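You operate a simulated robot arm through the tools that you are given. There is no shell and no other tool.

The job below is to be done with a simulated robot arm. You get a single attempt, and the scene is never put back.

JOB
Grease a patch of the rubber seat ring, then press it flush.
Fine: use the red brush and the silicone tin, stand the brush back in its pot, and draw the grey slide out again. The ram presses with up to 250 N: keep to the lever and the slide's grip. A coat counts when it lies all over at full strength: go over it till it gets no stronger.

Only the result counts: the job must be done as asked and must still hold three seconds after the hand-in. Knocking over, shifting, dropping, spilling or breaking anything else fails it.

ROBOT AND FRAMES
A 7-joint arm with a two-finger parallel gripper, fixed in place. Base frame: the origin is at the foot of the arm, x ahead of it, y to its left, z up; the work surface is at about z = 880. Lengths are in mm, angles in degrees, forces in N, time in s.
Its first joint turns from -166.0 to 166.0 degrees. Payload 4.4 kg.
The tool frame sits at the grasp point between the pads (the TCP): z along the fingers, y along the line on which they close. The tips reach 23 mm beyond it. The gripper opens to 94 mm. The fingers are 38 mm wide and 10 mm thick; the gripper's body (54 by 96 mm) begins 39 mm behind the TCP.
Orientation is that of the tool frame in the base frame, as a unit quaternion [x, y, z, w]. With the fingers straight down and closing along the base's y, the tool's x points along the base's -x, its y along +y and its z along -z.

CONTROLS
- The arm moves only by the tool play_rows. Its argument "increments" is one flat list of numbers, 7 for each row, row after row: the shift along the tool's x, y, z in mm, then the turn, a rotation vector about the tool's x, y, z in degrees, then the finger opening in mm, from 0 to 94. In form: [dx, dy, dz, rx, ry, rz, gripper, dx, dy, dz, rx, ry, rz, gripper, ...]. A call has 1 to 20 rows; each row shifts and turns the commanded pose from where the row before left it, along the tool's axes as they then stand. A row lasts 0.2 s, in which the tool goes at most 50 mm and 8.6 degrees; a call with a longer step from one row to the next is refused whole, and so is a gripper value outside its range. Where a pose cannot be reached the arm comes as near as it can. A force on the tool above 90 N (or 10 N above the force at the start of the call, whichever is more), or a blocked arm, ends the call early, and 0.2 s more pass. Each finger travels about 72 mm/s and halts on what it meets, pressing with about 27 N; the grip force reading is that of the motor and also rises with nothing between the fingers. The clock runs only during rows and for 0.2 s after the last one: add rows that do not move to give the fingers time. It gives the time, the measured TCP pose, the force on the tool (base axes), the opening and the grip force at its end, in the units of the frame above (readings bear some noise), with the torque about the TCP (base axes, N m) and any sound that the robot's microphone picked up.
- Cameras (640 x 400 px; columns grow to the right, rows downward): "scene" is fixed at [48, 514.5, 1755.9]; the picture's right is [-0.37, -0.93, 0.00], its down [-0.59, 0.24, -0.77] and it looks along [0.71, -0.29, -0.64] (base axes); focal length 312 px, centre (320, 200). "wrist" rides on the gripper at [86, 16, -75] in the tool frame; the picture's right is [-0.18, 0.98, 0.00], its down [-0.58, -0.11, -0.81] and it looks along [-0.79, -0.15, 0.59] (tool axes); focal length 243 px, centre (320, 200).
- camera(camera): a new picture of that camera. The clock stands still meanwhile.
- point_at(camera, pixels): there is no depth. For up to 12 entries [column, row, z] of the newest picture of that camera ("zoom" is the newest enlarged one), the place [x, y] in the base frame at which the ray of that pixel passes the height z, good to about 3 mm, but the place of the scene camera against the robot may be out by one fixed shift of up to 18 mm in any direction. The clock stands still meanwhile.
- enlarge(camera, box): a new picture of the part [left, top, right, bottom] of that camera's present view, enlarged. The clock stands still meanwhile.
- job_done(): hands the job in; it is judged then, once.

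Leave the gripper open and the arm clear of the work at the hand-in unless told otherwise.

The tools are called after "Request:" by a JSON object that holds its "name" and its "arguments". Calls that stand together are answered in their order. play_rows: Moves the arm, as the interface text tells. Its arguments: {"type":"object","properties":{"increments":{"type":"array","items":{"type":"number"}}},"required":["increments"]} The other tools are called the same way: camera (camera) takes a picture; point_at (camera, pixels) gives the place at which the rays of pixels pass given heights; enlarge (camera, box) takes an enlarged picture of a part of a camera's view; job_done () hands the job in.

At the start:

```text
clock: 0.0
tcp_pos: [843.5, 111.7, 1282.8]
ee_rot: [0.001, 1.0, 0.0, 0.0]
ft_force: [-0.2, 0.0, 0.5]
torque: [-0.03, 0.04, 0.01]
grip_width: 94.0
grasp_force: 0.0
```

scene: 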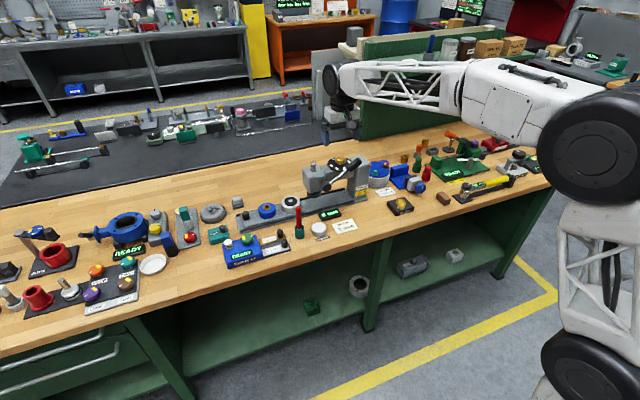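
wrist: 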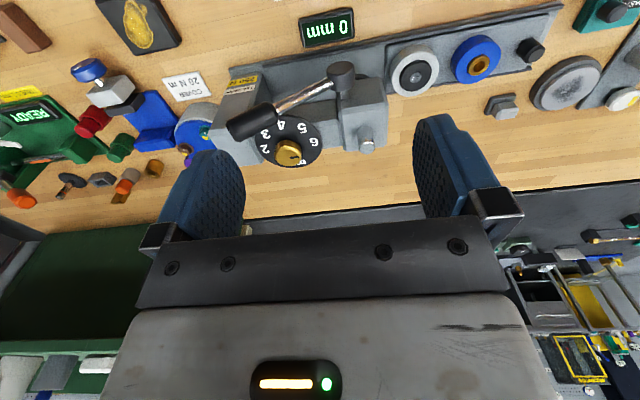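

I start by looking closer: the press with its slide sits around scene pixels (240-370, 150-240), a red brush around (298, 220) and a tin around (320, 228).

Request:
{"name": "enlarge", "arguments": {"camera": "scene", "box": [200, 140, 440, 280]}}

Request:
{"name": "enlarge", "arguments": {"camera": "wrist", "box": [200, 0, 640, 200]}}

```text
2.67 times, centred on (320, 210) of scene
```

zoom: 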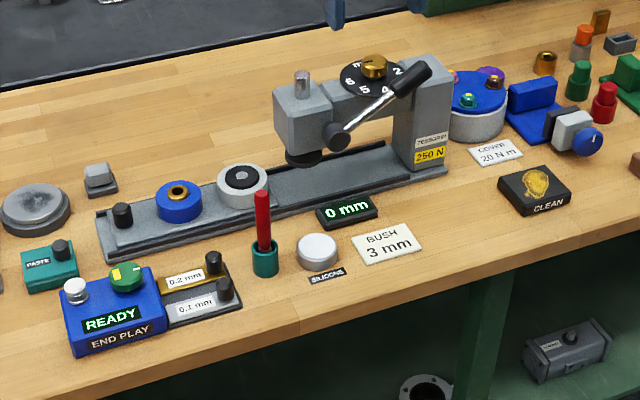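

```text
1.45 times, centred on (420, 100) of wrist
```

zoom: 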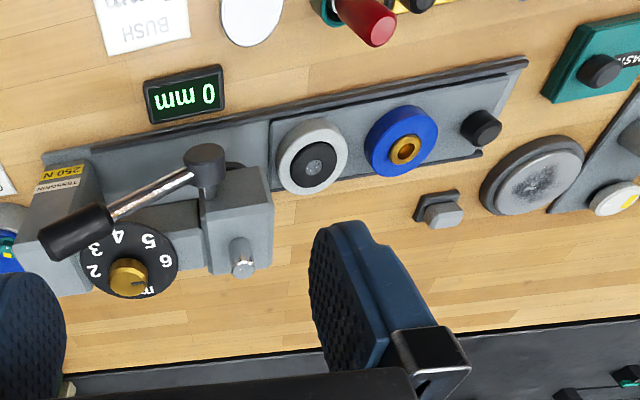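

I see the press: a lever with black grip, a numbered dial (m.., 2–6), a slide with a grey holder with a black ring and a blue hub with a bronze bush, and a black knob at the slide's outer end. Next I get approximate places from the wrist picture at several heights.

Request:
{"name": "point_at", "arguments": {"camera": "wrist", "pixels": [[413, 72, 880], [413, 72, 920], [475, 60, 920], [530, 50, 920], [288, 155, 1000], [342, 75, 1000], [250, 125, 1000], [250, 125, 1050], [455, 15, 960], [365, 145, 1000]]}}

Request:
{"name": "enlarge", "arguments": {"camera": "scene", "box": [300, 145, 380, 195]}}

Request:
{"name": "enlarge", "arguments": {"camera": "scene", "box": [230, 190, 350, 265]}}

```text
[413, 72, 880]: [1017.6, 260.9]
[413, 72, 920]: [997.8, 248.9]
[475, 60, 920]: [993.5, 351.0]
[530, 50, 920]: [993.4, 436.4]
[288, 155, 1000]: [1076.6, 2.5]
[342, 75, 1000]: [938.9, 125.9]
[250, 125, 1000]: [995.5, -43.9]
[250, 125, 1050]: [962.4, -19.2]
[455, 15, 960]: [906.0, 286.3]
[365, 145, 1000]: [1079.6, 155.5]
```

```text
8.00 times, centred on (340, 170) of scene
```

zoom: 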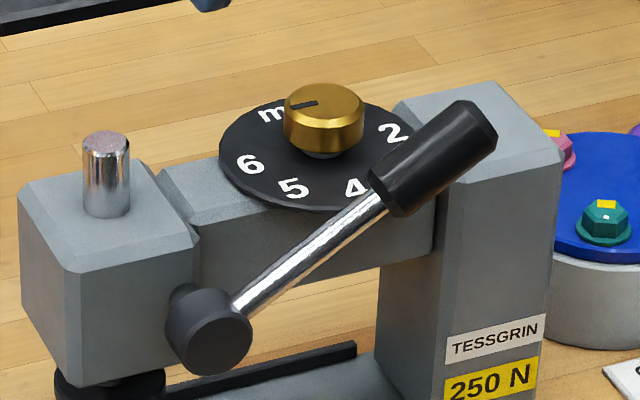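

```text
5.33 times, centred on (290, 228) of scene
```

zoom: 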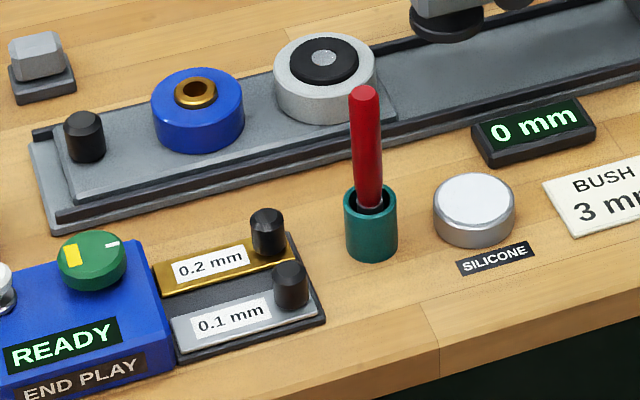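

The dial pointer on the press points near "m…" and the display says 0 mm. I'd like a closer view of the slide, ring, brush and tin, so I move the hand to about (780, 260, 1120), clear above everything.

Request:
{"name": "play_rows", "arguments": {"increments": [12.7, 29.7, 32.6, 0, 0, 0, 94, 12.7, 29.7, 32.6, 0, 0, 0, 94, 12.7, 29.7, 32.6, 0, 0, 0, 94, 12.7, 29.7, 32.6, 0, 0, 0, 94, 12.7, 29.7, 32.6, 0, 0, 0, 94, 0, 0, 0, 0, 0, 0, 94]}}

Request:
{"name": "camera", "arguments": {"camera": "wrist"}}

Request:
{"name": "camera", "arguments": {"camera": "scene"}}

```text
clock: 1.4
tcp_pos: [779.7, 260.4, 1120.3]
ee_rot: [0.0, 1.0, 0.0, 0.0]
ft_force: [-0.2, -0.1, 0.9]
torque: [0.02, 0.03, 0.03]
grip_width: 94.0
grasp_force: 0.1
```

```text
taken
```

wrist: 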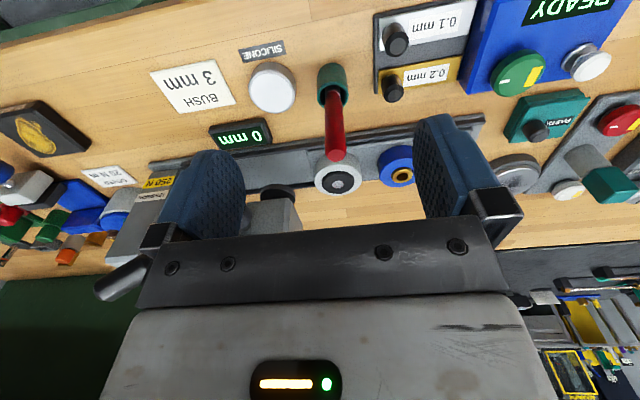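

```text
taken
```

scene: 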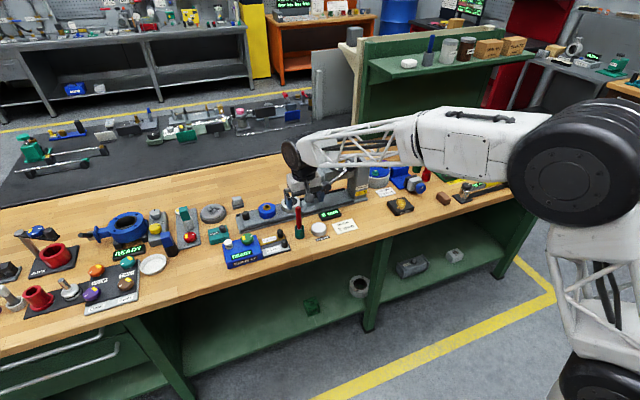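

The wrist view now shows the ring at (338, 173), the brush at (335, 130), the tin at (271, 86). I enlarge this part.

Request:
{"name": "enlarge", "arguments": {"camera": "wrist", "box": [230, 50, 430, 210]}}

Request:
{"name": "enlarge", "arguments": {"camera": "wrist", "box": [300, 140, 380, 200]}}

Request:
{"name": "point_at", "arguments": {"camera": "wrist", "pixels": [[338, 173, 900], [338, 173, 920], [338, 173, 930], [271, 86, 900], [271, 86, 910], [332, 80, 880], [332, 85, 910], [337, 157, 1000], [337, 157, 980], [400, 168, 920]]}}

```text
2.50 times, centred on (330, 130) of wrist
```

zoom: 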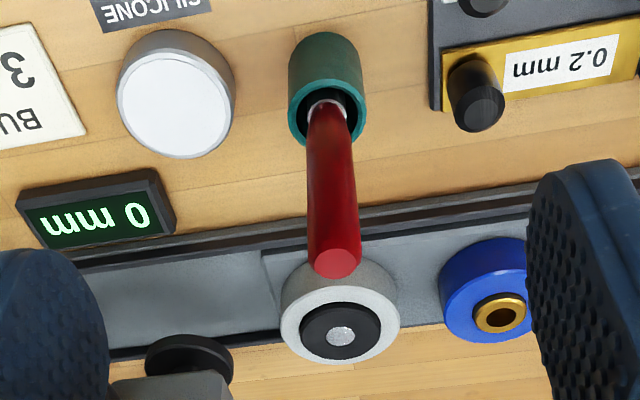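

```text
6.67 times, centred on (340, 170) of wrist
```

zoom: 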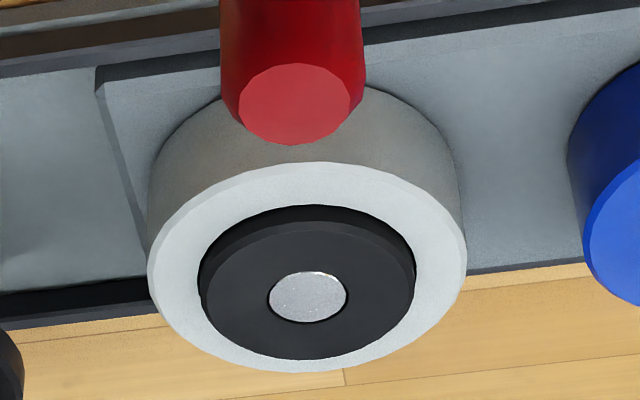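

```text
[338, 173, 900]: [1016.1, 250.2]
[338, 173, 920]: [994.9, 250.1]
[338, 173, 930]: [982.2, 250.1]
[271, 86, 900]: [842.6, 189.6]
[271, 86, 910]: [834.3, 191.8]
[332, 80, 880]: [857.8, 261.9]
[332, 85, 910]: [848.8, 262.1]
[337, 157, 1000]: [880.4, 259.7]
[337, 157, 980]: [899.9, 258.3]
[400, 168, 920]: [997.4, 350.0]
```

The black rubber ring stands a little proud of the grey holder and has a pale speckled disc in its centre. The red brush stands in a green pot; the tin's top is white. Now I go to a higher pose over the press to read the dial from above.

Request:
{"name": "play_rows", "arguments": {"increments": [-11.7, -40, -23.3, 0, 0, 0, 94, -11.7, -40, -23.3, 0, 0, 0, 94, -11.7, -40, -23.3, 0, 0, 0, 94, -11.7, -40, -23.3, 0, 0, 0, 94, -11.7, -40, -23.3, 0, 0, 0, 94, -11.7, -40, -23.3, 0, 0, 0, 94, 0, 0, 0, 0, 0, 0, 94]}}

Request:
{"name": "camera", "arguments": {"camera": "wrist"}}

Request:
{"name": "camera", "arguments": {"camera": "scene"}}

```text
clock: 3.0
tcp_pos: [850.9, 19.6, 1260.4]
ee_rot: [0.0, 1.0, -0.001, 0.0]
ft_force: [0.1, -0.5, -0.7]
torque: [0.01, 0.0, -0.01]
grip_width: 93.9
grasp_force: 0.0
```

```text
taken
```

wrist: 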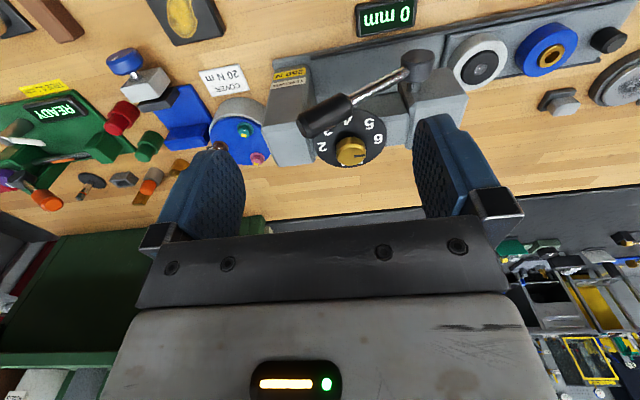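

```text
taken
```

scene: 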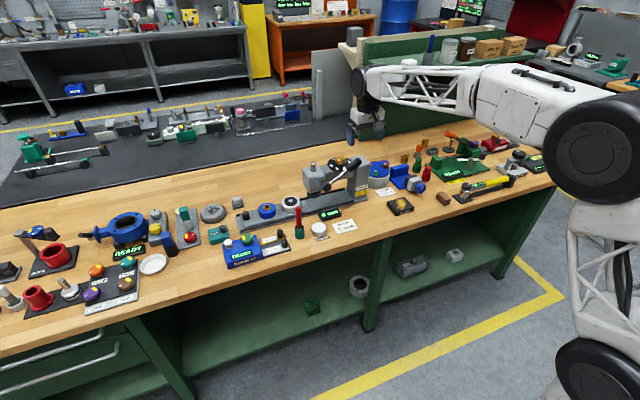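

I zoom in on the dial at (350, 140) and on the ring at (480, 65) of the wrist view.

Request:
{"name": "enlarge", "arguments": {"camera": "wrist", "box": [260, 40, 480, 180]}}

Request:
{"name": "enlarge", "arguments": {"camera": "wrist", "box": [430, 0, 640, 120]}}

Request:
{"name": "point_at", "arguments": {"camera": "wrist", "pixels": [[480, 64, 916], [546, 48, 916], [608, 40, 900], [608, 40, 920], [350, 152, 1060], [350, 152, 1050], [420, 62, 1000], [325, 115, 1050], [325, 115, 1070], [443, 95, 1040]]}}

Request:
{"name": "point_at", "arguments": {"camera": "scene", "pixels": [[290.9, 201.2, 916], [298.3, 207.4, 980], [298.3, 207.4, 1000], [299.4, 237.4, 880]]}}

```text
2.86 times, centred on (370, 110) of wrist
```

zoom: 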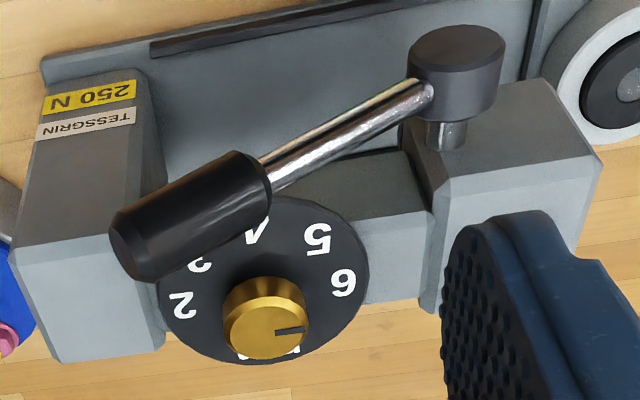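

```text
3.05 times, centred on (535, 60) of wrist
```

zoom: 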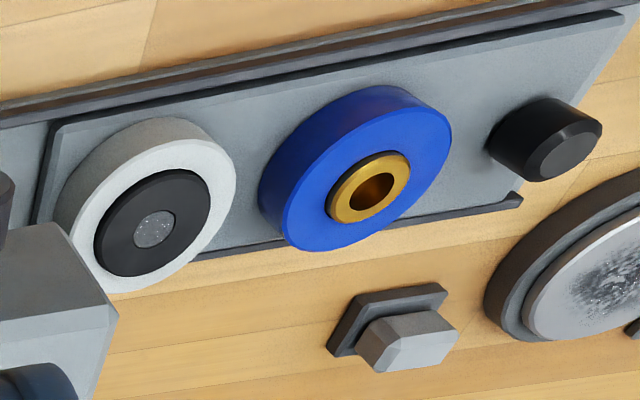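

```text
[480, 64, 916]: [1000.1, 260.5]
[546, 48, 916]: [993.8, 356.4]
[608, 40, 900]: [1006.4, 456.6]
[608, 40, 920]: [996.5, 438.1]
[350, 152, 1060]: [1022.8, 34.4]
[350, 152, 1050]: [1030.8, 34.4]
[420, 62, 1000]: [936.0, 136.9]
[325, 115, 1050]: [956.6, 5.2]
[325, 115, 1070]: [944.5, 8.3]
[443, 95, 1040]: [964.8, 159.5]
```

```text
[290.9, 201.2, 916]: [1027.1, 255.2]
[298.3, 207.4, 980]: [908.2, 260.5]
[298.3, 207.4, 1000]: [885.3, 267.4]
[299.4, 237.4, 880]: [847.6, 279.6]
```

The dial's mark points to the side of the "6" (its line points along +y). The lever has its grip toward -y and up. I measure positions in the newest zoom: patch (155, 230), bush (372, 192), knob top (570, 157).

Request:
{"name": "point_at", "arguments": {"camera": "zoom", "pixels": [[155, 230, 916], [155, 230, 920], [155, 230, 924], [372, 192, 916], [372, 192, 924], [570, 157, 900], [570, 157, 910], [570, 157, 920], [95, 230, 916], [210, 218, 916], [150, 277, 916], [155, 172, 916]]}}

Request:
{"name": "enlarge", "arguments": {"camera": "scene", "box": [270, 185, 330, 225]}}

```text
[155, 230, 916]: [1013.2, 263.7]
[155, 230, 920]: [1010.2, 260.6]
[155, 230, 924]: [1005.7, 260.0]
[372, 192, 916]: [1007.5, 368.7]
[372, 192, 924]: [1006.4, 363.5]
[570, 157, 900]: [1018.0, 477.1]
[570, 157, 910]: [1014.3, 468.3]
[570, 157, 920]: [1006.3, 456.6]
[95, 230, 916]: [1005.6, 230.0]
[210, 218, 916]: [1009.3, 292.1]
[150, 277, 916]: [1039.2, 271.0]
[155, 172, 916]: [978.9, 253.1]
```

```text
10.00 times, centred on (300, 205) of scene
```

zoom: 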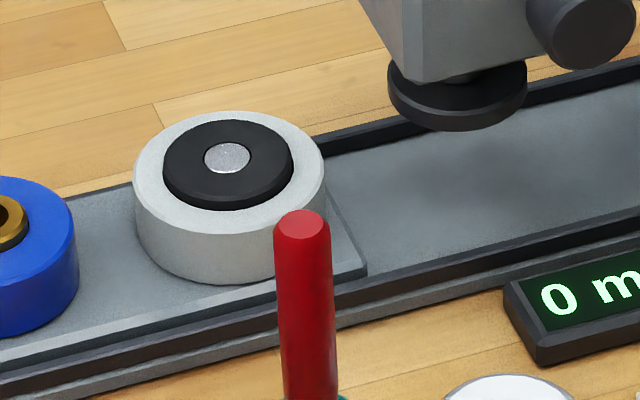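

My estimates differ between views, so I want a closer view of ring, slide and brush from about (850, 330, 1100), passing in front of the press with plenty of clearance.

Request:
{"name": "play_rows", "arguments": {"increments": [0, 38.8, 20, 0, 0, 0, 94, 0, 38.8, 20, 0, 0, 0, 94, 0, 38.8, 20, 0, 0, 0, 94, 0, 38.8, 20, 0, 0, 0, 94, 0, 38.8, 20, 0, 0, 0, 94, 0, 38.8, 20, 0, 0, 0, 94, 0, 38.8, 20, 0, 0, 0, 94, 0, 38.8, 20, 0, 0, 0, 94, 0, 0, 0, 0, 0, 0, 94]}}

Request:
{"name": "camera", "arguments": {"camera": "wrist"}}

Request:
{"name": "enlarge", "arguments": {"camera": "wrist", "box": [200, 100, 360, 200]}}

```text
clock: 5.0
tcp_pos: [850.7, 332.0, 1099.2]
ee_rot: [0.0, 1.0, -0.001, 0.0]
ft_force: [-0.3, 0.4, 1.0]
torque: [-0.02, -0.02, -0.01]
grip_width: 94.2
grasp_force: 0.0
```

```text
taken
```

wrist: 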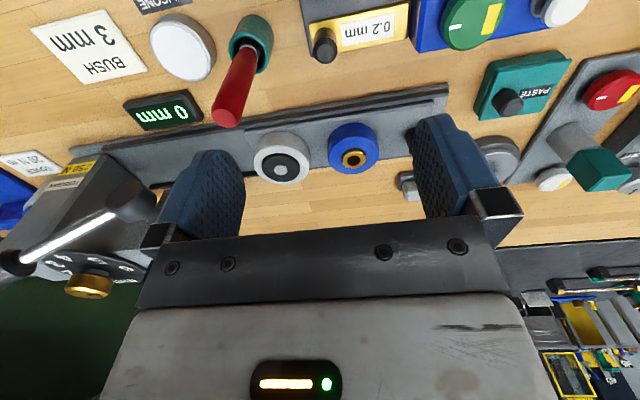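

```text
4.00 times, centred on (280, 150) of wrist
```

zoom: 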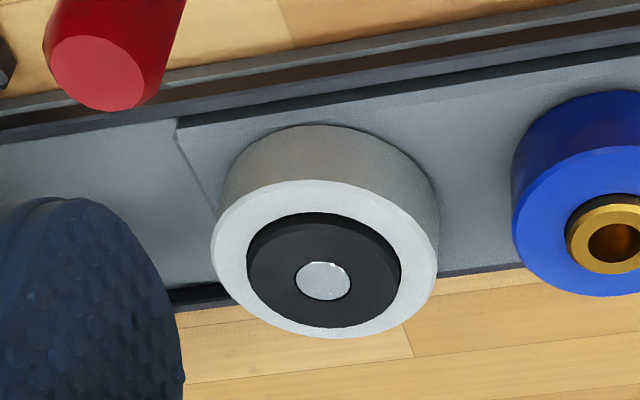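

The patch is at zoom (323, 280). I ask for places at several heights for the patch, the holder's bottom edge, brush top (226, 120), pot and tin.

Request:
{"name": "point_at", "arguments": {"camera": "zoom", "pixels": [[323, 280, 930], [323, 280, 940], [323, 280, 950], [97, 73, 980], [97, 73, 1000], [97, 73, 1020], [610, 240, 940], [248, 260, 940], [401, 260, 940], [323, 327, 940], [293, 280, 940], [353, 280, 940]]}}

Request:
{"name": "point_at", "arguments": {"camera": "wrist", "pixels": [[182, 46, 890], [182, 46, 900], [182, 46, 910], [251, 35, 900], [251, 35, 910], [251, 35, 920], [241, 98, 980]]}}

```text
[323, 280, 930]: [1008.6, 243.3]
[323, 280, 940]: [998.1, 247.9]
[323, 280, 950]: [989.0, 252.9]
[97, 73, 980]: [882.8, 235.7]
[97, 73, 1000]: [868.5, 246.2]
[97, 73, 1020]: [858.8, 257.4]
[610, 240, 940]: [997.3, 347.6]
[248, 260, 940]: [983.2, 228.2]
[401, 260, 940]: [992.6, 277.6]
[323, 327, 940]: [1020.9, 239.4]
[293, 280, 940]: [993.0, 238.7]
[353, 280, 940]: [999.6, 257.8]
```

```text
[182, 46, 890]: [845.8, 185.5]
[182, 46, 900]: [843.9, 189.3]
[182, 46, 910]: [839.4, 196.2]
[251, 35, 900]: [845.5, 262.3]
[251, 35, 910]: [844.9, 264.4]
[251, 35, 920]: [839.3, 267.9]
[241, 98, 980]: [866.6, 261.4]
```

The ring top seems at z≈942 near (996, 249); brush top near (860, 259, 1020). I zoom on pot and tin for better data.

Request:
{"name": "enlarge", "arguments": {"camera": "wrist", "box": [130, 0, 310, 130]}}

Request:
{"name": "enlarge", "arguments": {"camera": "scene", "box": [280, 200, 340, 245]}}

```text
3.08 times, centred on (220, 65) of wrist
```

zoom: 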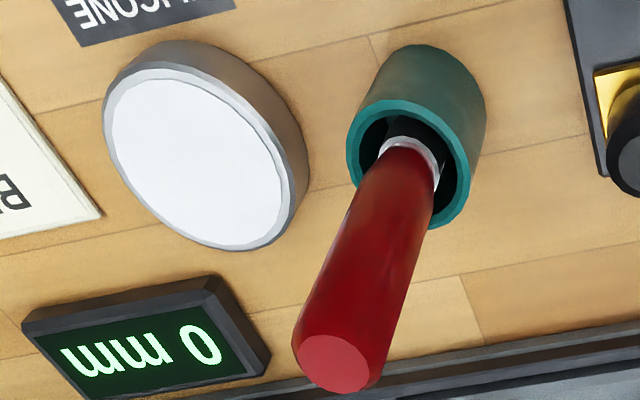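

```text
8.89 times, centred on (310, 222) of scene
```

zoom: 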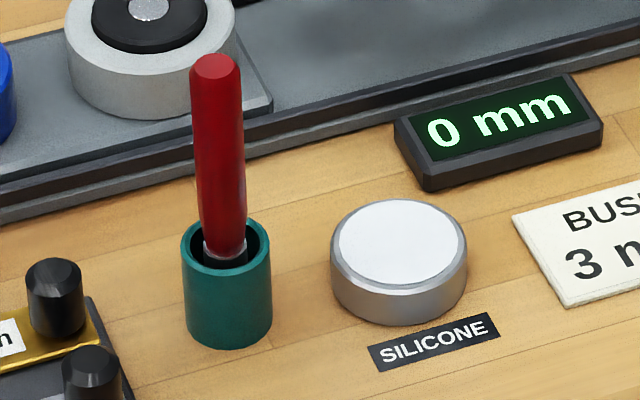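

Pot rim at about (854.5, 262, 922), tin top at about (848, 185, 902), and the brush nearly upright. Now I test whether the arm reaches above the ring: I move to about (996, 249, 1100), higher than the ring and left of the press head.

Request:
{"name": "play_rows", "arguments": {"increments": [-36.5, -20.75, 0, 0, 0, 0, 94, -36.5, -20.75, 0, 0, 0, 0, 94, -36.5, -20.75, 0, 0, 0, 0, 94, -36.5, -20.75, 0, 0, 0, 0, 94, 0, 0, 0, 0, 0, 0, 94]}}

Request:
{"name": "camera", "arguments": {"camera": "wrist"}}

Request:
{"name": "camera", "arguments": {"camera": "scene"}}

```text
clock: 6.2
tcp_pos: [997.0, 245.9, 1100.9]
ee_rot: [0.001, 1.0, 0.0, 0.001]
ft_force: [0.5, 0.9, -0.2]
torque: [0.01, -0.03, 0.01]
grip_width: 94.0
grasp_force: 0.0
```

```text
taken
```

wrist: 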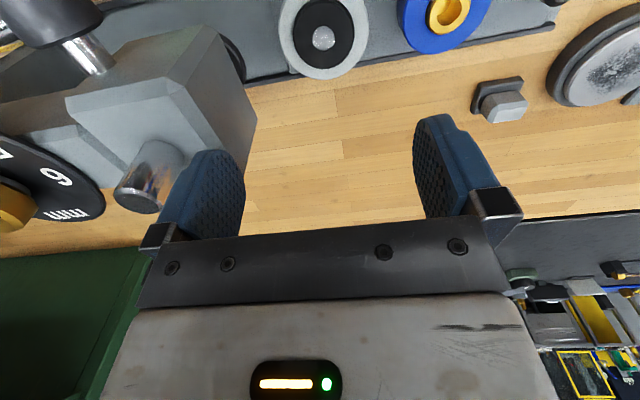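

```text
taken
```

scene: 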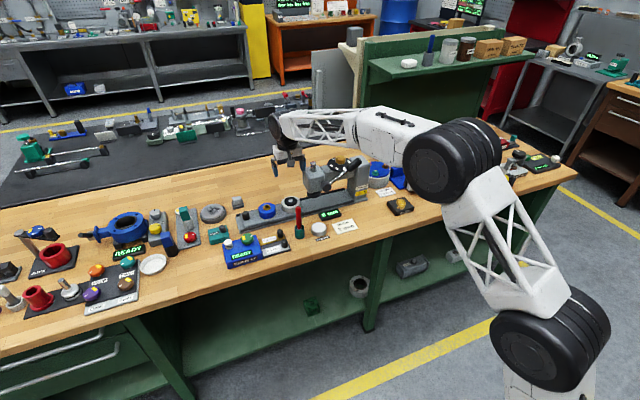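

The arm reaches (997, 246, 1100) pointing down. From here I zoom on ring and bush at top of the wrist image, for a better position.

Request:
{"name": "enlarge", "arguments": {"camera": "wrist", "box": [250, 0, 410, 100]}}

Request:
{"name": "enlarge", "arguments": {"camera": "wrist", "box": [0, 0, 260, 230]}}

```text
4.00 times, centred on (330, 50) of wrist
```

zoom: 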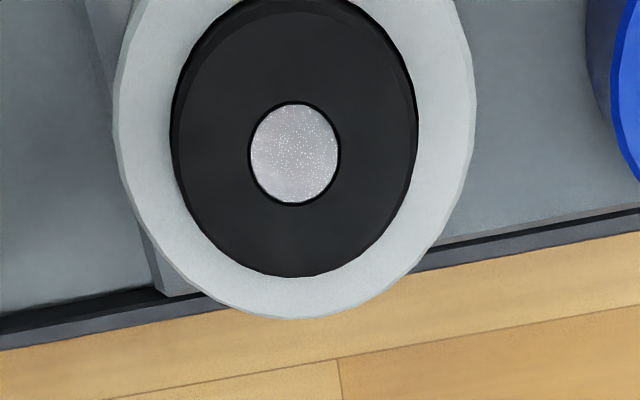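

```text
1.74 times, centred on (130, 115) of wrist
```

zoom: 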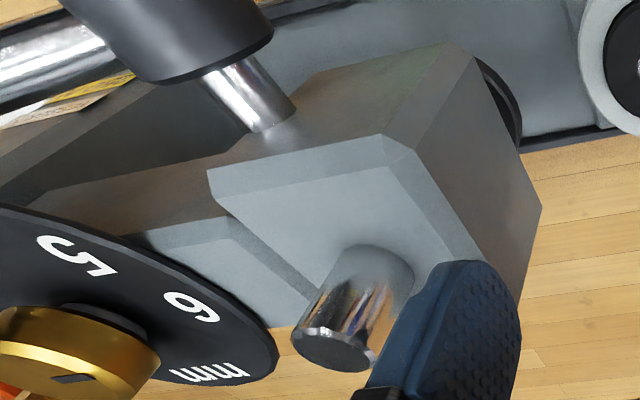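

The patch is a pale, speckled disc with a thin dark border, centred on the ring's top face. I measure its centre and edges from this view: zoom centre (294,152) is wrist pixel (323.5, 38).

Request:
{"name": "point_at", "arguments": {"camera": "wrist", "pixels": [[323.5, 38, 935], [323.5, 38, 940], [323.5, 38, 945], [312.2, 38, 942], [335, 38, 942], [323.5, 25.5, 942], [323.5, 50.5, 942], [293, 38, 942], [354, 38, 942]]}}

Request:
{"name": "point_at", "arguments": {"camera": "zoom", "pixels": [[385, 150, 1030], [472, 60, 1030], [540, 205, 950], [540, 205, 930]]}}

```text
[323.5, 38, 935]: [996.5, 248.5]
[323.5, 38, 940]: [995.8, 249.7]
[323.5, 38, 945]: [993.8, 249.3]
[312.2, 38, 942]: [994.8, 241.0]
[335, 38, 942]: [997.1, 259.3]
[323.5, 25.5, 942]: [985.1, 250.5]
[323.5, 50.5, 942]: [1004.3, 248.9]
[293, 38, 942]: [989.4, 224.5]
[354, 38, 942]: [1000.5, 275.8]
```

```text
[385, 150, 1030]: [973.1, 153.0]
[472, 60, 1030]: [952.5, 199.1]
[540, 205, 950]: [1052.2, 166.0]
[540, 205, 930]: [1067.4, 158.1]
```

Patch centre about (995.5, 249.5, 940), diameter about 18.5 mm. Now I go back over the brush, to about (857, 260, 1085), and look.

Request:
{"name": "play_rows", "arguments": {"increments": [35, 3.5, 0, 0, 0, 0, 94, 35, 3.5, 0, 0, 0, 0, 94, 35, 3.5, 0, 0, 0, 0, 94, 35, 3.5, 0, 0, 0, 0, 94, 0, 0, 15, 0, 0, 0, 94, 0, 0, 0, 0, 0, 0, 94]}}

Request:
{"name": "camera", "arguments": {"camera": "wrist"}}

Request:
{"name": "enlarge", "arguments": {"camera": "wrist", "box": [240, 0, 400, 150]}}

```text
clock: 7.6
tcp_pos: [857.2, 262.7, 1085.0]
ee_rot: [0.001, 1.0, 0.0, 0.0]
ft_force: [0.1, 0.4, 0.1]
torque: [0.03, 0.03, 0.0]
grip_width: 93.6
grasp_force: 0.1
```

```text
taken
```

wrist: 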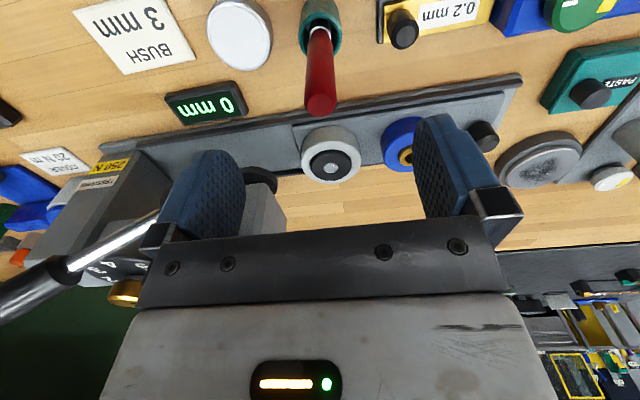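

```text
2.67 times, centred on (320, 75) of wrist
```

zoom: 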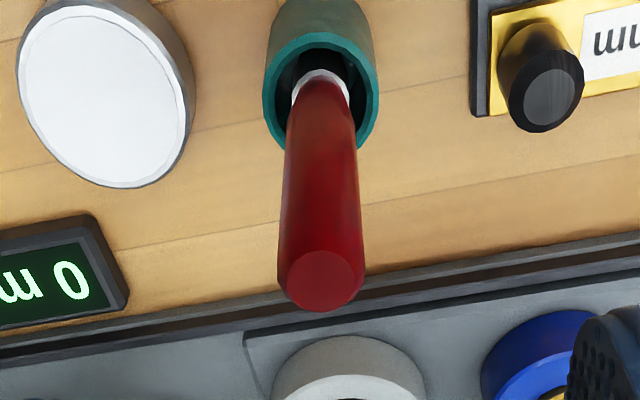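

Brush top centre is at zoom (322, 280), pot rim centre at (321, 90). I measure them.

Request:
{"name": "point_at", "arguments": {"camera": "zoom", "pixels": [[322, 280, 1010], [322, 280, 1020], [322, 280, 1030], [321, 90, 920], [321, 90, 924], [320, 75, 920], [104, 95, 900], [104, 95, 904], [24, 85, 902], [183, 105, 902], [110, 20, 902], [110, 180, 902]]}}

```text
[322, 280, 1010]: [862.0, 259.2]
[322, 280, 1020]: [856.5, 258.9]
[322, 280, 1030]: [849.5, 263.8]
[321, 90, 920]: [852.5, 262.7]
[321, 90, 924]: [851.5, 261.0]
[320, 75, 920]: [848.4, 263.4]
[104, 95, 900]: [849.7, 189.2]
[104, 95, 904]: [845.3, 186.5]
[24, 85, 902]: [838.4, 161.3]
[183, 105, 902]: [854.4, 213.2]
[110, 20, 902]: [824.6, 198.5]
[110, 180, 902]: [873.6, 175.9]
```

I align to (855.5, 260.7) and descend to z = 990, then close on the handle.

Request:
{"name": "play_rows", "arguments": {"increments": [1.7, -2, 0, 0, 0, 0, 94, 0, 0, 35, 0, 0, 0, 94, 0, 0, 35, 0, 0, 0, 94, 0, 0, 25, 0, 0, 0, 94, 0, 0, 0, 0, 0, 0, 94]}}

Request:
{"name": "camera", "arguments": {"camera": "wrist"}}

```text
clock: 8.8
tcp_pos: [854.5, 259.7, 988.4]
ee_rot: [0.0, 1.0, 0.0, 0.0]
ft_force: [-0.5, 0.8, 0.3]
torque: [0.02, -0.04, 0.01]
grip_width: 93.8
grasp_force: 0.2
```

```text
taken
```

wrist: 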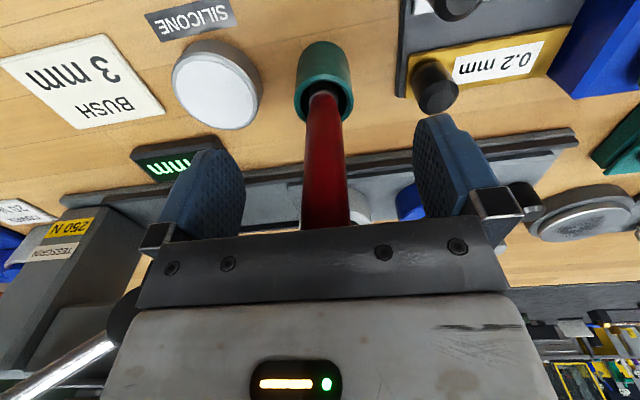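

The handle is between the fingers at (325, 170). I close the gripper.

Request:
{"name": "play_rows", "arguments": {"increments": [0, 0, 0, 0, 0, 0, 60, 0, 0, 0, 0, 0, 0, 35, 0, 0, 0, 0, 0, 0, 20, 0, 0, 0, 0, 0, 0, 8, 0, 0, 0, 0, 0, 0, 8, 0, 0, 0, 0, 0, 0, 8]}}

Request:
{"name": "camera", "arguments": {"camera": "wrist"}}

```text
clock: 10.2
tcp_pos: [854.8, 260.2, 989.9]
ee_rot: [0.0, 1.0, 0.0, 0.0]
ft_force: [-1.0, 0.3, -0.1]
torque: [-0.05, -0.01, -0.03]
grip_width: 19.8
grasp_force: 26.8
```

```text
taken
```

wrist: 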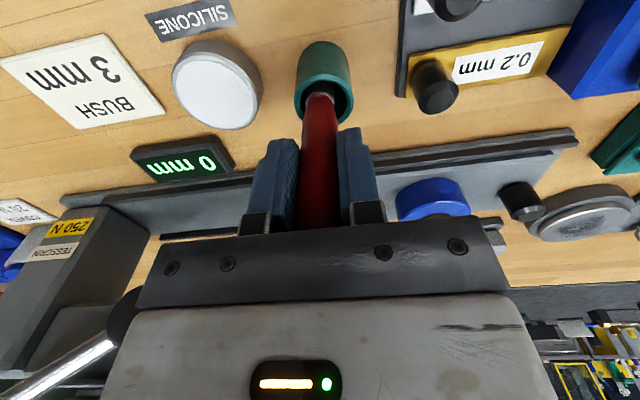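

The handle is held (19.8 mm, 26.8 N). I lift straight up 100 mm and look at the brush.

Request:
{"name": "play_rows", "arguments": {"increments": [0, 0, -15, 0, 0, 0, 8, 0, 0, -25, 0, 0, 0, 8, 0, 0, -30, 0, 0, 0, 8, 0, 0, -30, 0, 0, 0, 8, 0, 0, 0, 0, 0, 0, 8]}}

Request:
{"name": "camera", "arguments": {"camera": "wrist"}}

Request:
{"name": "enlarge", "arguments": {"camera": "scene", "box": [250, 150, 370, 250]}}

```text
clock: 11.4
tcp_pos: [854.3, 259.0, 1089.8]
ee_rot: [0.0, 1.0, 0.0, 0.0]
ft_force: [0.2, -0.9, -0.4]
torque: [0.0, -0.02, 0.0]
grip_width: 19.5
grasp_force: 27.2
```

```text
taken
```

wrist: 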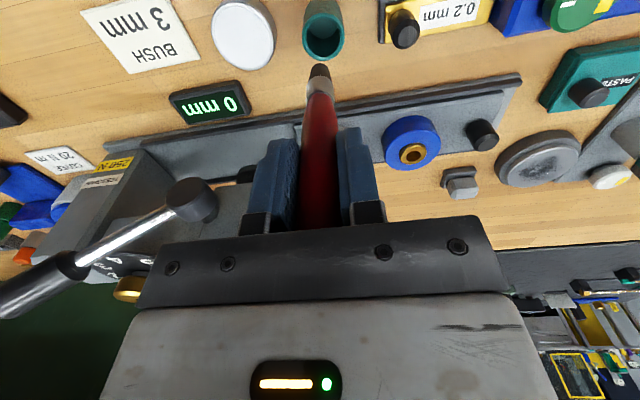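

```text
4.00 times, centred on (310, 200) of scene
```

zoom: 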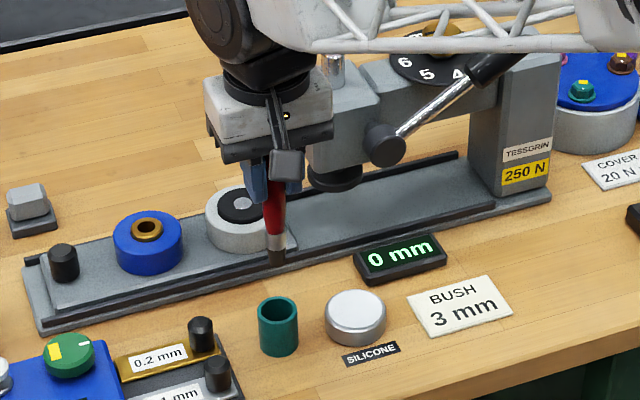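

The brush is out of the pot: red handle, ferrule, dark bristles with tip at wrist (319, 66). I zoom to measure the tip.

Request:
{"name": "enlarge", "arguments": {"camera": "wrist", "box": [270, 0, 370, 120]}}

Request:
{"name": "enlarge", "arguments": {"camera": "scene", "box": [285, 190, 325, 220]}}

```text
3.33 times, centred on (320, 60) of wrist
```

zoom: 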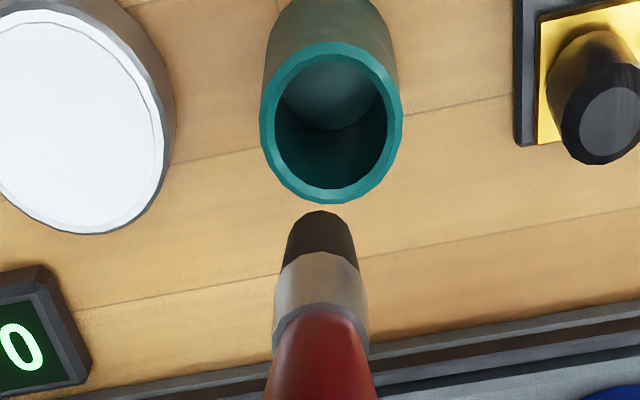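

```text
13.33 times, centred on (305, 205) of scene
```

zoom: 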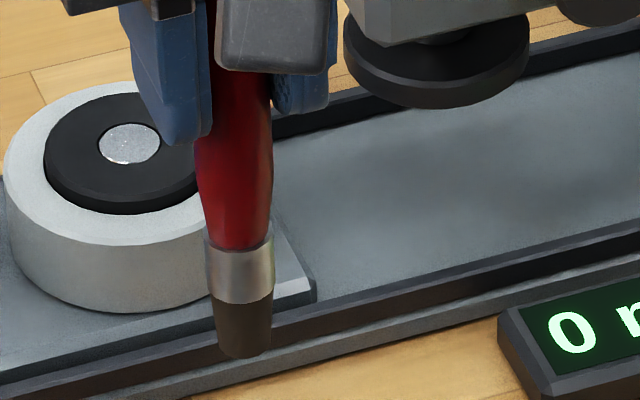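

I measure the bristle tip: wrist pixel (320, 64), scene pixel (299.3, 216.6).

Request:
{"name": "point_at", "arguments": {"camera": "wrist", "pixels": [[320, 65, 970], [320, 65, 980], [320, 65, 990], [320, 65, 1000]]}}

Request:
{"name": "point_at", "arguments": {"camera": "scene", "pixels": [[299.3, 216.6, 970], [299.3, 216.6, 980], [299.3, 216.6, 990], [299.3, 216.6, 1000]]}}

```text
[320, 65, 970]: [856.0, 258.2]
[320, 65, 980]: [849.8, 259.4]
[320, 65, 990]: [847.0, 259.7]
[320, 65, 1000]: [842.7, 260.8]
```

```text
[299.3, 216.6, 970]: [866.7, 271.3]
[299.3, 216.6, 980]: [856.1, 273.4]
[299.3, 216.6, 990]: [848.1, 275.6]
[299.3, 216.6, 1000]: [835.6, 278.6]
```

The tip is about 104 mm below the TCP. I move over the tin centre (848, 187) and descend to tip height about 912.

Request:
{"name": "play_rows", "arguments": {"increments": [3, -36, 0, 0, 0, 0, 8, 3, -36, 0, 0, 0, 0, 8, 0, 0, 30, 0, 0, 0, 8, 0, 0, 30, 0, 0, 0, 8, 0, 0, 13, 0, 0, 0, 8, 0, 0, 0, 0, 0, 0, 8]}}

Request:
{"name": "camera", "arguments": {"camera": "wrist"}}

Request:
{"name": "enlarge", "arguments": {"camera": "scene", "box": [290, 200, 350, 245]}}

```text
clock: 12.8
tcp_pos: [850.2, 186.7, 1016.6]
ee_rot: [0.0, 1.0, 0.0, 0.0]
ft_force: [0.4, -0.7, -0.7]
torque: [-0.01, 0.0, 0.03]
grip_width: 19.7
grasp_force: 26.8
```

```text
taken
```

wrist: 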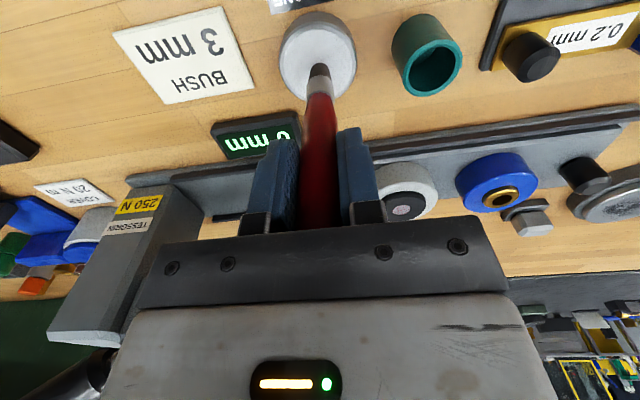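

```text
8.89 times, centred on (320, 222) of scene
```

zoom: 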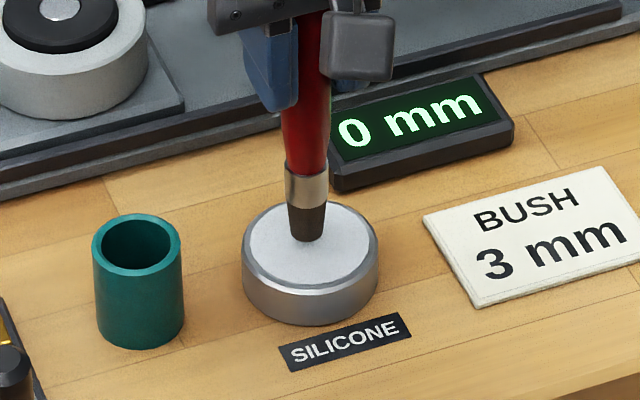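

The tip hovers just over the silicone. I lower by 6 mm in 2 mm rows and watch the force.

Request:
{"name": "play_rows", "arguments": {"increments": [0, 0, 2, 0, 0, 0, 8, 0, 0, 2, 0, 0, 0, 8, 0, 0, 2, 0, 0, 0, 8, 0, 0, 0, 0, 0, 0, 8]}}

Request:
{"name": "enlarge", "arguments": {"camera": "scene", "box": [300, 210, 340, 240]}}

Request:
{"name": "enlarge", "arguments": {"camera": "wrist", "box": [260, 0, 380, 110]}}

```text
clock: 13.8
tcp_pos: [849.3, 187.4, 1011.2]
ee_rot: [0.0, 1.0, 0.0, 0.0]
ft_force: [0.5, -0.8, -0.6]
torque: [-0.03, 0.01, -0.01]
grip_width: 20.0
grasp_force: 26.9
```

```text
13.33 times, centred on (320, 225) of scene
```

zoom: 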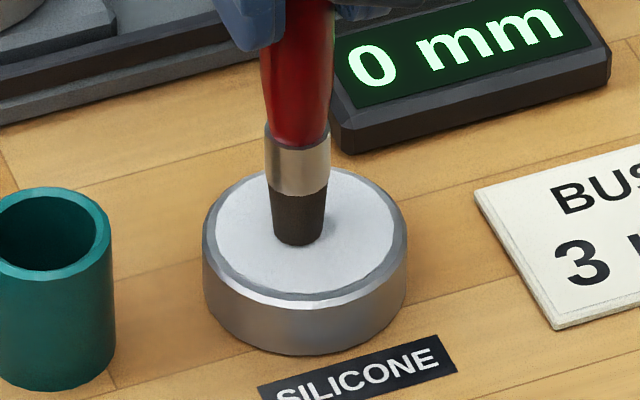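

```text
3.64 times, centred on (320, 55) of wrist
```

zoom: 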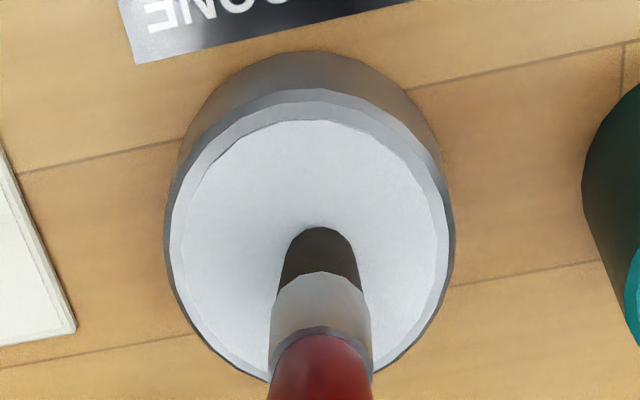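

No force yet. I go down another 4 mm.

Request:
{"name": "play_rows", "arguments": {"increments": [0, 0, 2, 0, 0, 0, 8, 0, 0, 2, 0, 0, 0, 8, 0, 0, 0, 0, 0, 0, 8]}}

Request:
{"name": "enlarge", "arguments": {"camera": "scene", "box": [300, 210, 340, 240]}}

```text
clock: 14.6
tcp_pos: [849.2, 187.6, 1008.1]
ee_rot: [0.0, 1.0, 0.0, 0.001]
ft_force: [-1.6, 2.4, 13.7]
torque: [0.33, 0.07, -0.01]
grip_width: 20.2
grasp_force: 26.7
```

```text
13.33 times, centred on (320, 225) of scene
```

zoom: 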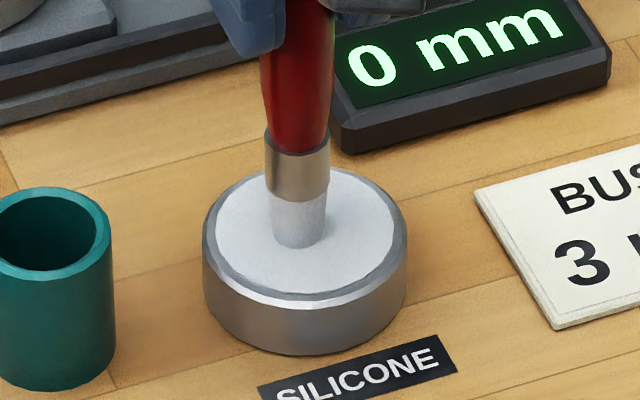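

The bristles turned white: loaded, with 13.7 N contact. I lift to about 1090, move to y = 249.5, then forward to above the ring.

Request:
{"name": "play_rows", "arguments": {"increments": [0, 0, -20, 0, 0, 0, 8, 0, 0, -32, 0, 0, 0, 8, 0, 0, -32, 0, 0, 0, 8, 0, 31, 0, 0, 0, 0, 8, 0, 31, 0, 0, 0, 0, 8, -36.5, 0, 0, 0, 0, 0, 8, -36.5, 0, 0, 0, 0, 0, 8, -36.5, 0, 0, 0, 0, 0, 8, -36.5, 0, 0, 0, 0, 0, 8, 0, 0, 0, 0, 0, 0, 8]}}

Request:
{"name": "camera", "arguments": {"camera": "wrist"}}

Request:
{"name": "enlarge", "arguments": {"camera": "scene", "box": [250, 160, 350, 240]}}

```text
clock: 16.8
tcp_pos: [996.2, 249.8, 1092.5]
ee_rot: [0.0, 1.0, 0.0, 0.0]
ft_force: [-0.4, -0.1, -0.5]
torque: [0.01, 0.02, 0.02]
grip_width: 20.1
grasp_force: 27.1
```

```text
taken
```

wrist: 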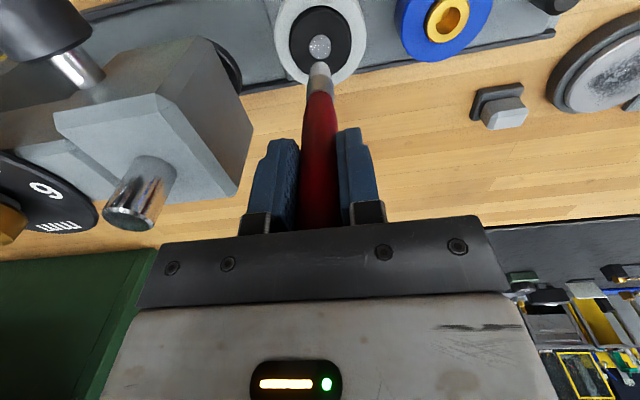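

```text
5.00 times, centred on (300, 200) of scene
```

zoom: 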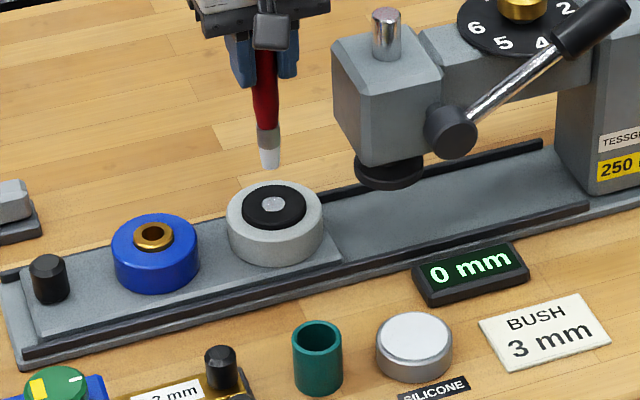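

The loaded (white) brush is above the patch. I lower 36 mm to TCP z≈1056 and check alignment.

Request:
{"name": "play_rows", "arguments": {"increments": [0, 0, 18, 0, 0, 0, 8, 0, 0, 18, 0, 0, 0, 8, 0, 0, 0, 0, 0, 0, 8]}}

Request:
{"name": "enlarge", "arguments": {"camera": "scene", "box": [270, 185, 320, 220]}}

Request:
{"name": "enlarge", "arguments": {"camera": "wrist", "box": [260, 0, 380, 110]}}

```text
clock: 17.6
tcp_pos: [994.6, 249.9, 1055.1]
ee_rot: [0.0, 1.0, 0.0, 0.0]
ft_force: [-0.8, 0.3, -0.7]
torque: [-0.01, 0.0, 0.0]
grip_width: 19.9
grasp_force: 27.4
```

```text
11.43 times, centred on (295, 202) of scene
```

zoom: 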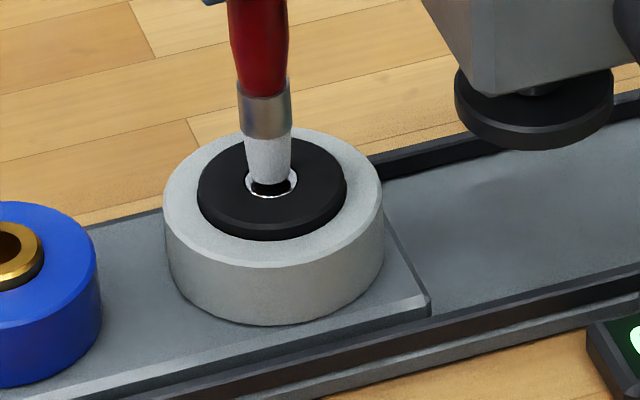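

```text
3.64 times, centred on (320, 55) of wrist
```

zoom: 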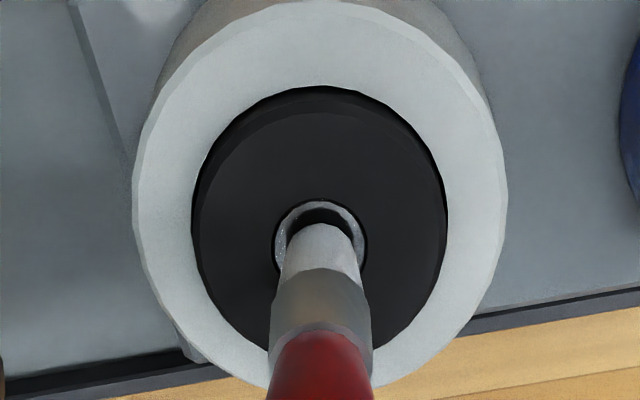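

Well aligned: the tip is centred over the patch. I lower in 2 mm rows by 4 mm.

Request:
{"name": "play_rows", "arguments": {"increments": [0, 0, 2, 0, 0, 0, 8, 0, 0, 2, 0, 0, 0, 8, 0, 0, 0, 0, 0, 0, 8]}}

Request:
{"name": "enlarge", "arguments": {"camera": "scene", "box": [280, 190, 310, 210]}}

```text
clock: 18.4
tcp_pos: [996.1, 249.4, 1052.4]
ee_rot: [0.0, 1.0, 0.0, 0.001]
ft_force: [-2.1, 1.2, 9.6]
torque: [0.24, 0.07, 0.03]
grip_width: 19.5
grasp_force: 26.7
```

```text
16.00 times, centred on (295, 200) of scene
```

zoom: 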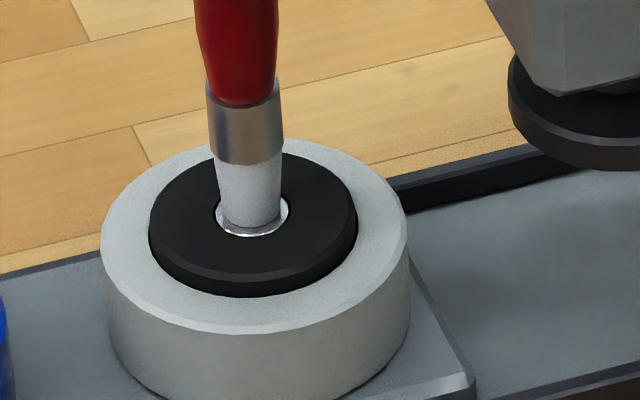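

Contact at about 9.6 N, brush on the patch. I ease up 0.7 mm and stroke gently over the patch (±5 mm in x at three y offsets), then check the force.

Request:
{"name": "play_rows", "arguments": {"increments": [2.5, 0, -0.7, 0, 0, 0, 8, 2.5, 0, 0, 0, 0, 0, 8, -5, 0, 0, 0, 0, 0, 8, -5, 0, 0, 0, 0, 0, 8, 0, 3.5, 0, 0, 0, 0, 8, 5, 0, 0, 0, 0, 0, 8, 5, 0, 0, 0, 0, 0, 8, 0, -3.5, 0, 0, 0, 0, 8, 0, -3.5, 0, 0, 0, 0, 8, -5, 0, 0, 0, 0, 0, 8, -5, 0, 0, 0, 0, 0, 8, 0, 3.5, 0, 0, 0, 0, 8, 5, 0, 0, 0, 0, 0, 8, 0, 0, 0, 0, 0, 0, 8]}}

Request:
{"name": "enlarge", "arguments": {"camera": "scene", "box": [280, 190, 310, 210]}}

Request:
{"name": "enlarge", "arguments": {"camera": "wrist", "box": [260, 0, 380, 110]}}

```text
clock: 21.4
tcp_pos: [995.0, 249.2, 1051.8]
ee_rot: [0.0, 1.0, 0.0, 0.0]
ft_force: [-0.4, 0.2, -1.0]
torque: [0.02, 0.01, 0.03]
grip_width: 19.9
grasp_force: 27.3
```

```text
16.00 times, centred on (295, 200) of scene
```

zoom: 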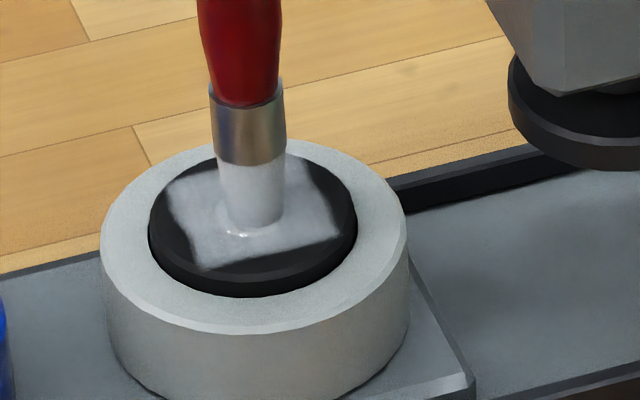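

```text
3.64 times, centred on (320, 55) of wrist
```

zoom: 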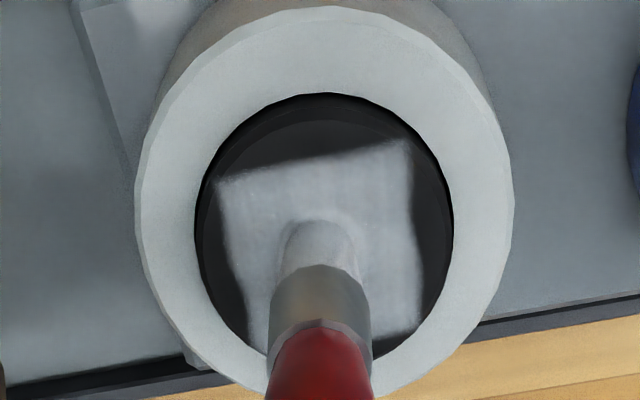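

White silicone now lies on a squarish area around the centre. I lift the brush 45 mm and draw back a bit to see the coat.

Request:
{"name": "play_rows", "arguments": {"increments": [0, 0, -20, 0, 0, 0, 8, 0, 0, -25, 0, 0, 0, 8, 0, 0, 0, 0, 0, 0, 8]}}

Request:
{"name": "enlarge", "arguments": {"camera": "scene", "box": [275, 185, 315, 215]}}

Request:
{"name": "enlarge", "arguments": {"camera": "wrist", "box": [260, 0, 380, 110]}}

```text
clock: 22.2
tcp_pos: [995.4, 248.7, 1096.9]
ee_rot: [0.0, 1.0, 0.001, -0.001]
ft_force: [-0.7, 0.8, -1.0]
torque: [0.02, -0.02, -0.01]
grip_width: 19.7
grasp_force: 27.4
```

```text
13.33 times, centred on (295, 200) of scene
```

zoom: 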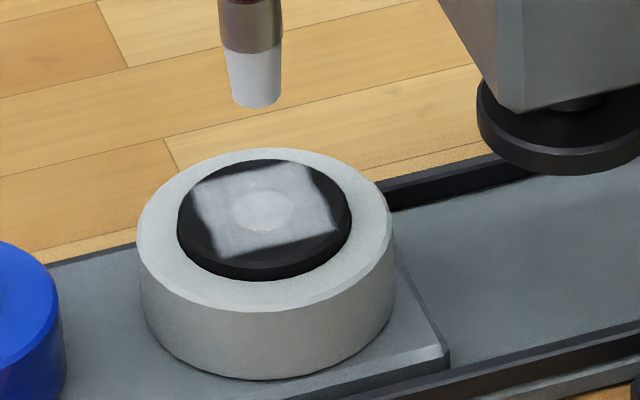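

```text
3.64 times, centred on (320, 55) of wrist
```

zoom: 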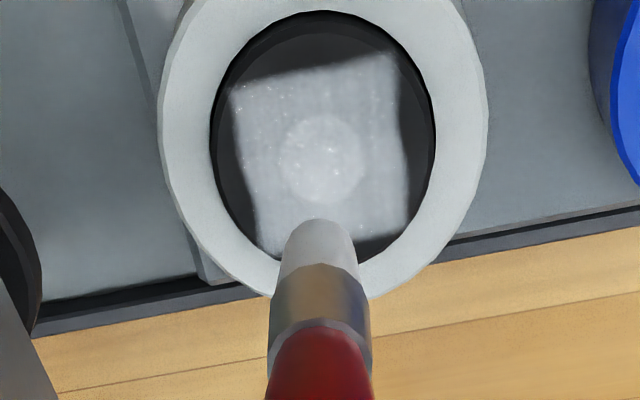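

A translucent square coat is visible with corners about zoom (235,92), (390,55), (408,228), (258,250). I map those onto the ring's top plane (z≈944).

Request:
{"name": "point_at", "arguments": {"camera": "zoom", "pixels": [[235, 92, 944], [390, 55, 944], [408, 228, 944], [258, 250, 944], [322, 158, 944], [279, 160, 944], [364, 158, 944], [210, 140, 944], [435, 140, 944], [160, 140, 944], [487, 110, 944]]}}

Request:
{"name": "enlarge", "arguments": {"camera": "scene", "box": [285, 192, 305, 208]}}

```text
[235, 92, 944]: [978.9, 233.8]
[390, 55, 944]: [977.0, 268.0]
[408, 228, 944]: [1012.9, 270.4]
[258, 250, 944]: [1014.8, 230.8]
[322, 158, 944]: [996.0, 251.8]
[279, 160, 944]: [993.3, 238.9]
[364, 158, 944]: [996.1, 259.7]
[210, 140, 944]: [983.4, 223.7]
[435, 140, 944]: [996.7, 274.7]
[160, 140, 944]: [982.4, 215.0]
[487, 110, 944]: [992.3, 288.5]
```

```text
16.00 times, centred on (295, 200) of scene
```

zoom: 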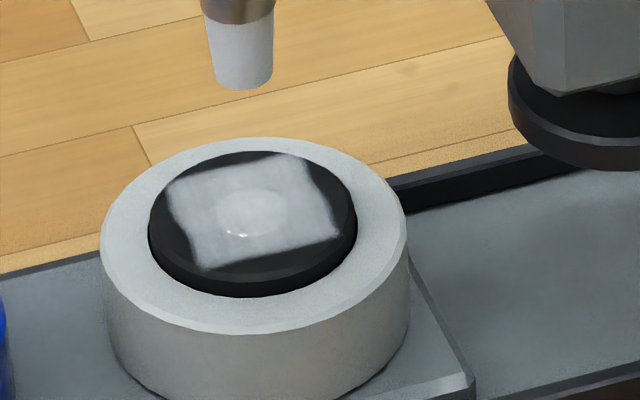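

The coat covers a square about 36 x 36 mm centred at (996, 250.5), still translucent. I lower again: 43 mm, then 1 mm steps to feel the contact.

Request:
{"name": "play_rows", "arguments": {"increments": [0, 1, 21, 0, 0, 0, 8, 0, 0, 21, 0, 0, 0, 8, 0, 0, 2, 0, 0, 0, 8, 0, 0, 1, 0, 0, 0, 8, 0, 0, 1, 0, 0, 0, 8, 0, 0, 0, 0, 0, 0, 8]}}

```text
clock: 23.6
tcp_pos: [995.0, 250.0, 1052.2]
ee_rot: [0.0, 1.0, 0.0, 0.001]
ft_force: [2.5, 1.8, 18.3]
torque: [0.33, -0.29, 0.01]
grip_width: 19.8
grasp_force: 27.1
```

18 N is more than wanted; I raise 1.2 mm and read the force.

Request:
{"name": "play_rows", "arguments": {"increments": [0, 0, -1.2, 0, 0, 0, 8, 0, 0, 0, 0, 0, 0, 8]}}

```text
clock: 24.2
tcp_pos: [995.2, 249.7, 1051.5]
ee_rot: [0.0, 1.0, 0.0, 0.001]
ft_force: [2.1, -1.0, 14.3]
torque: [-0.33, -0.26, 0.02]
grip_width: 19.8
grasp_force: 26.7
```

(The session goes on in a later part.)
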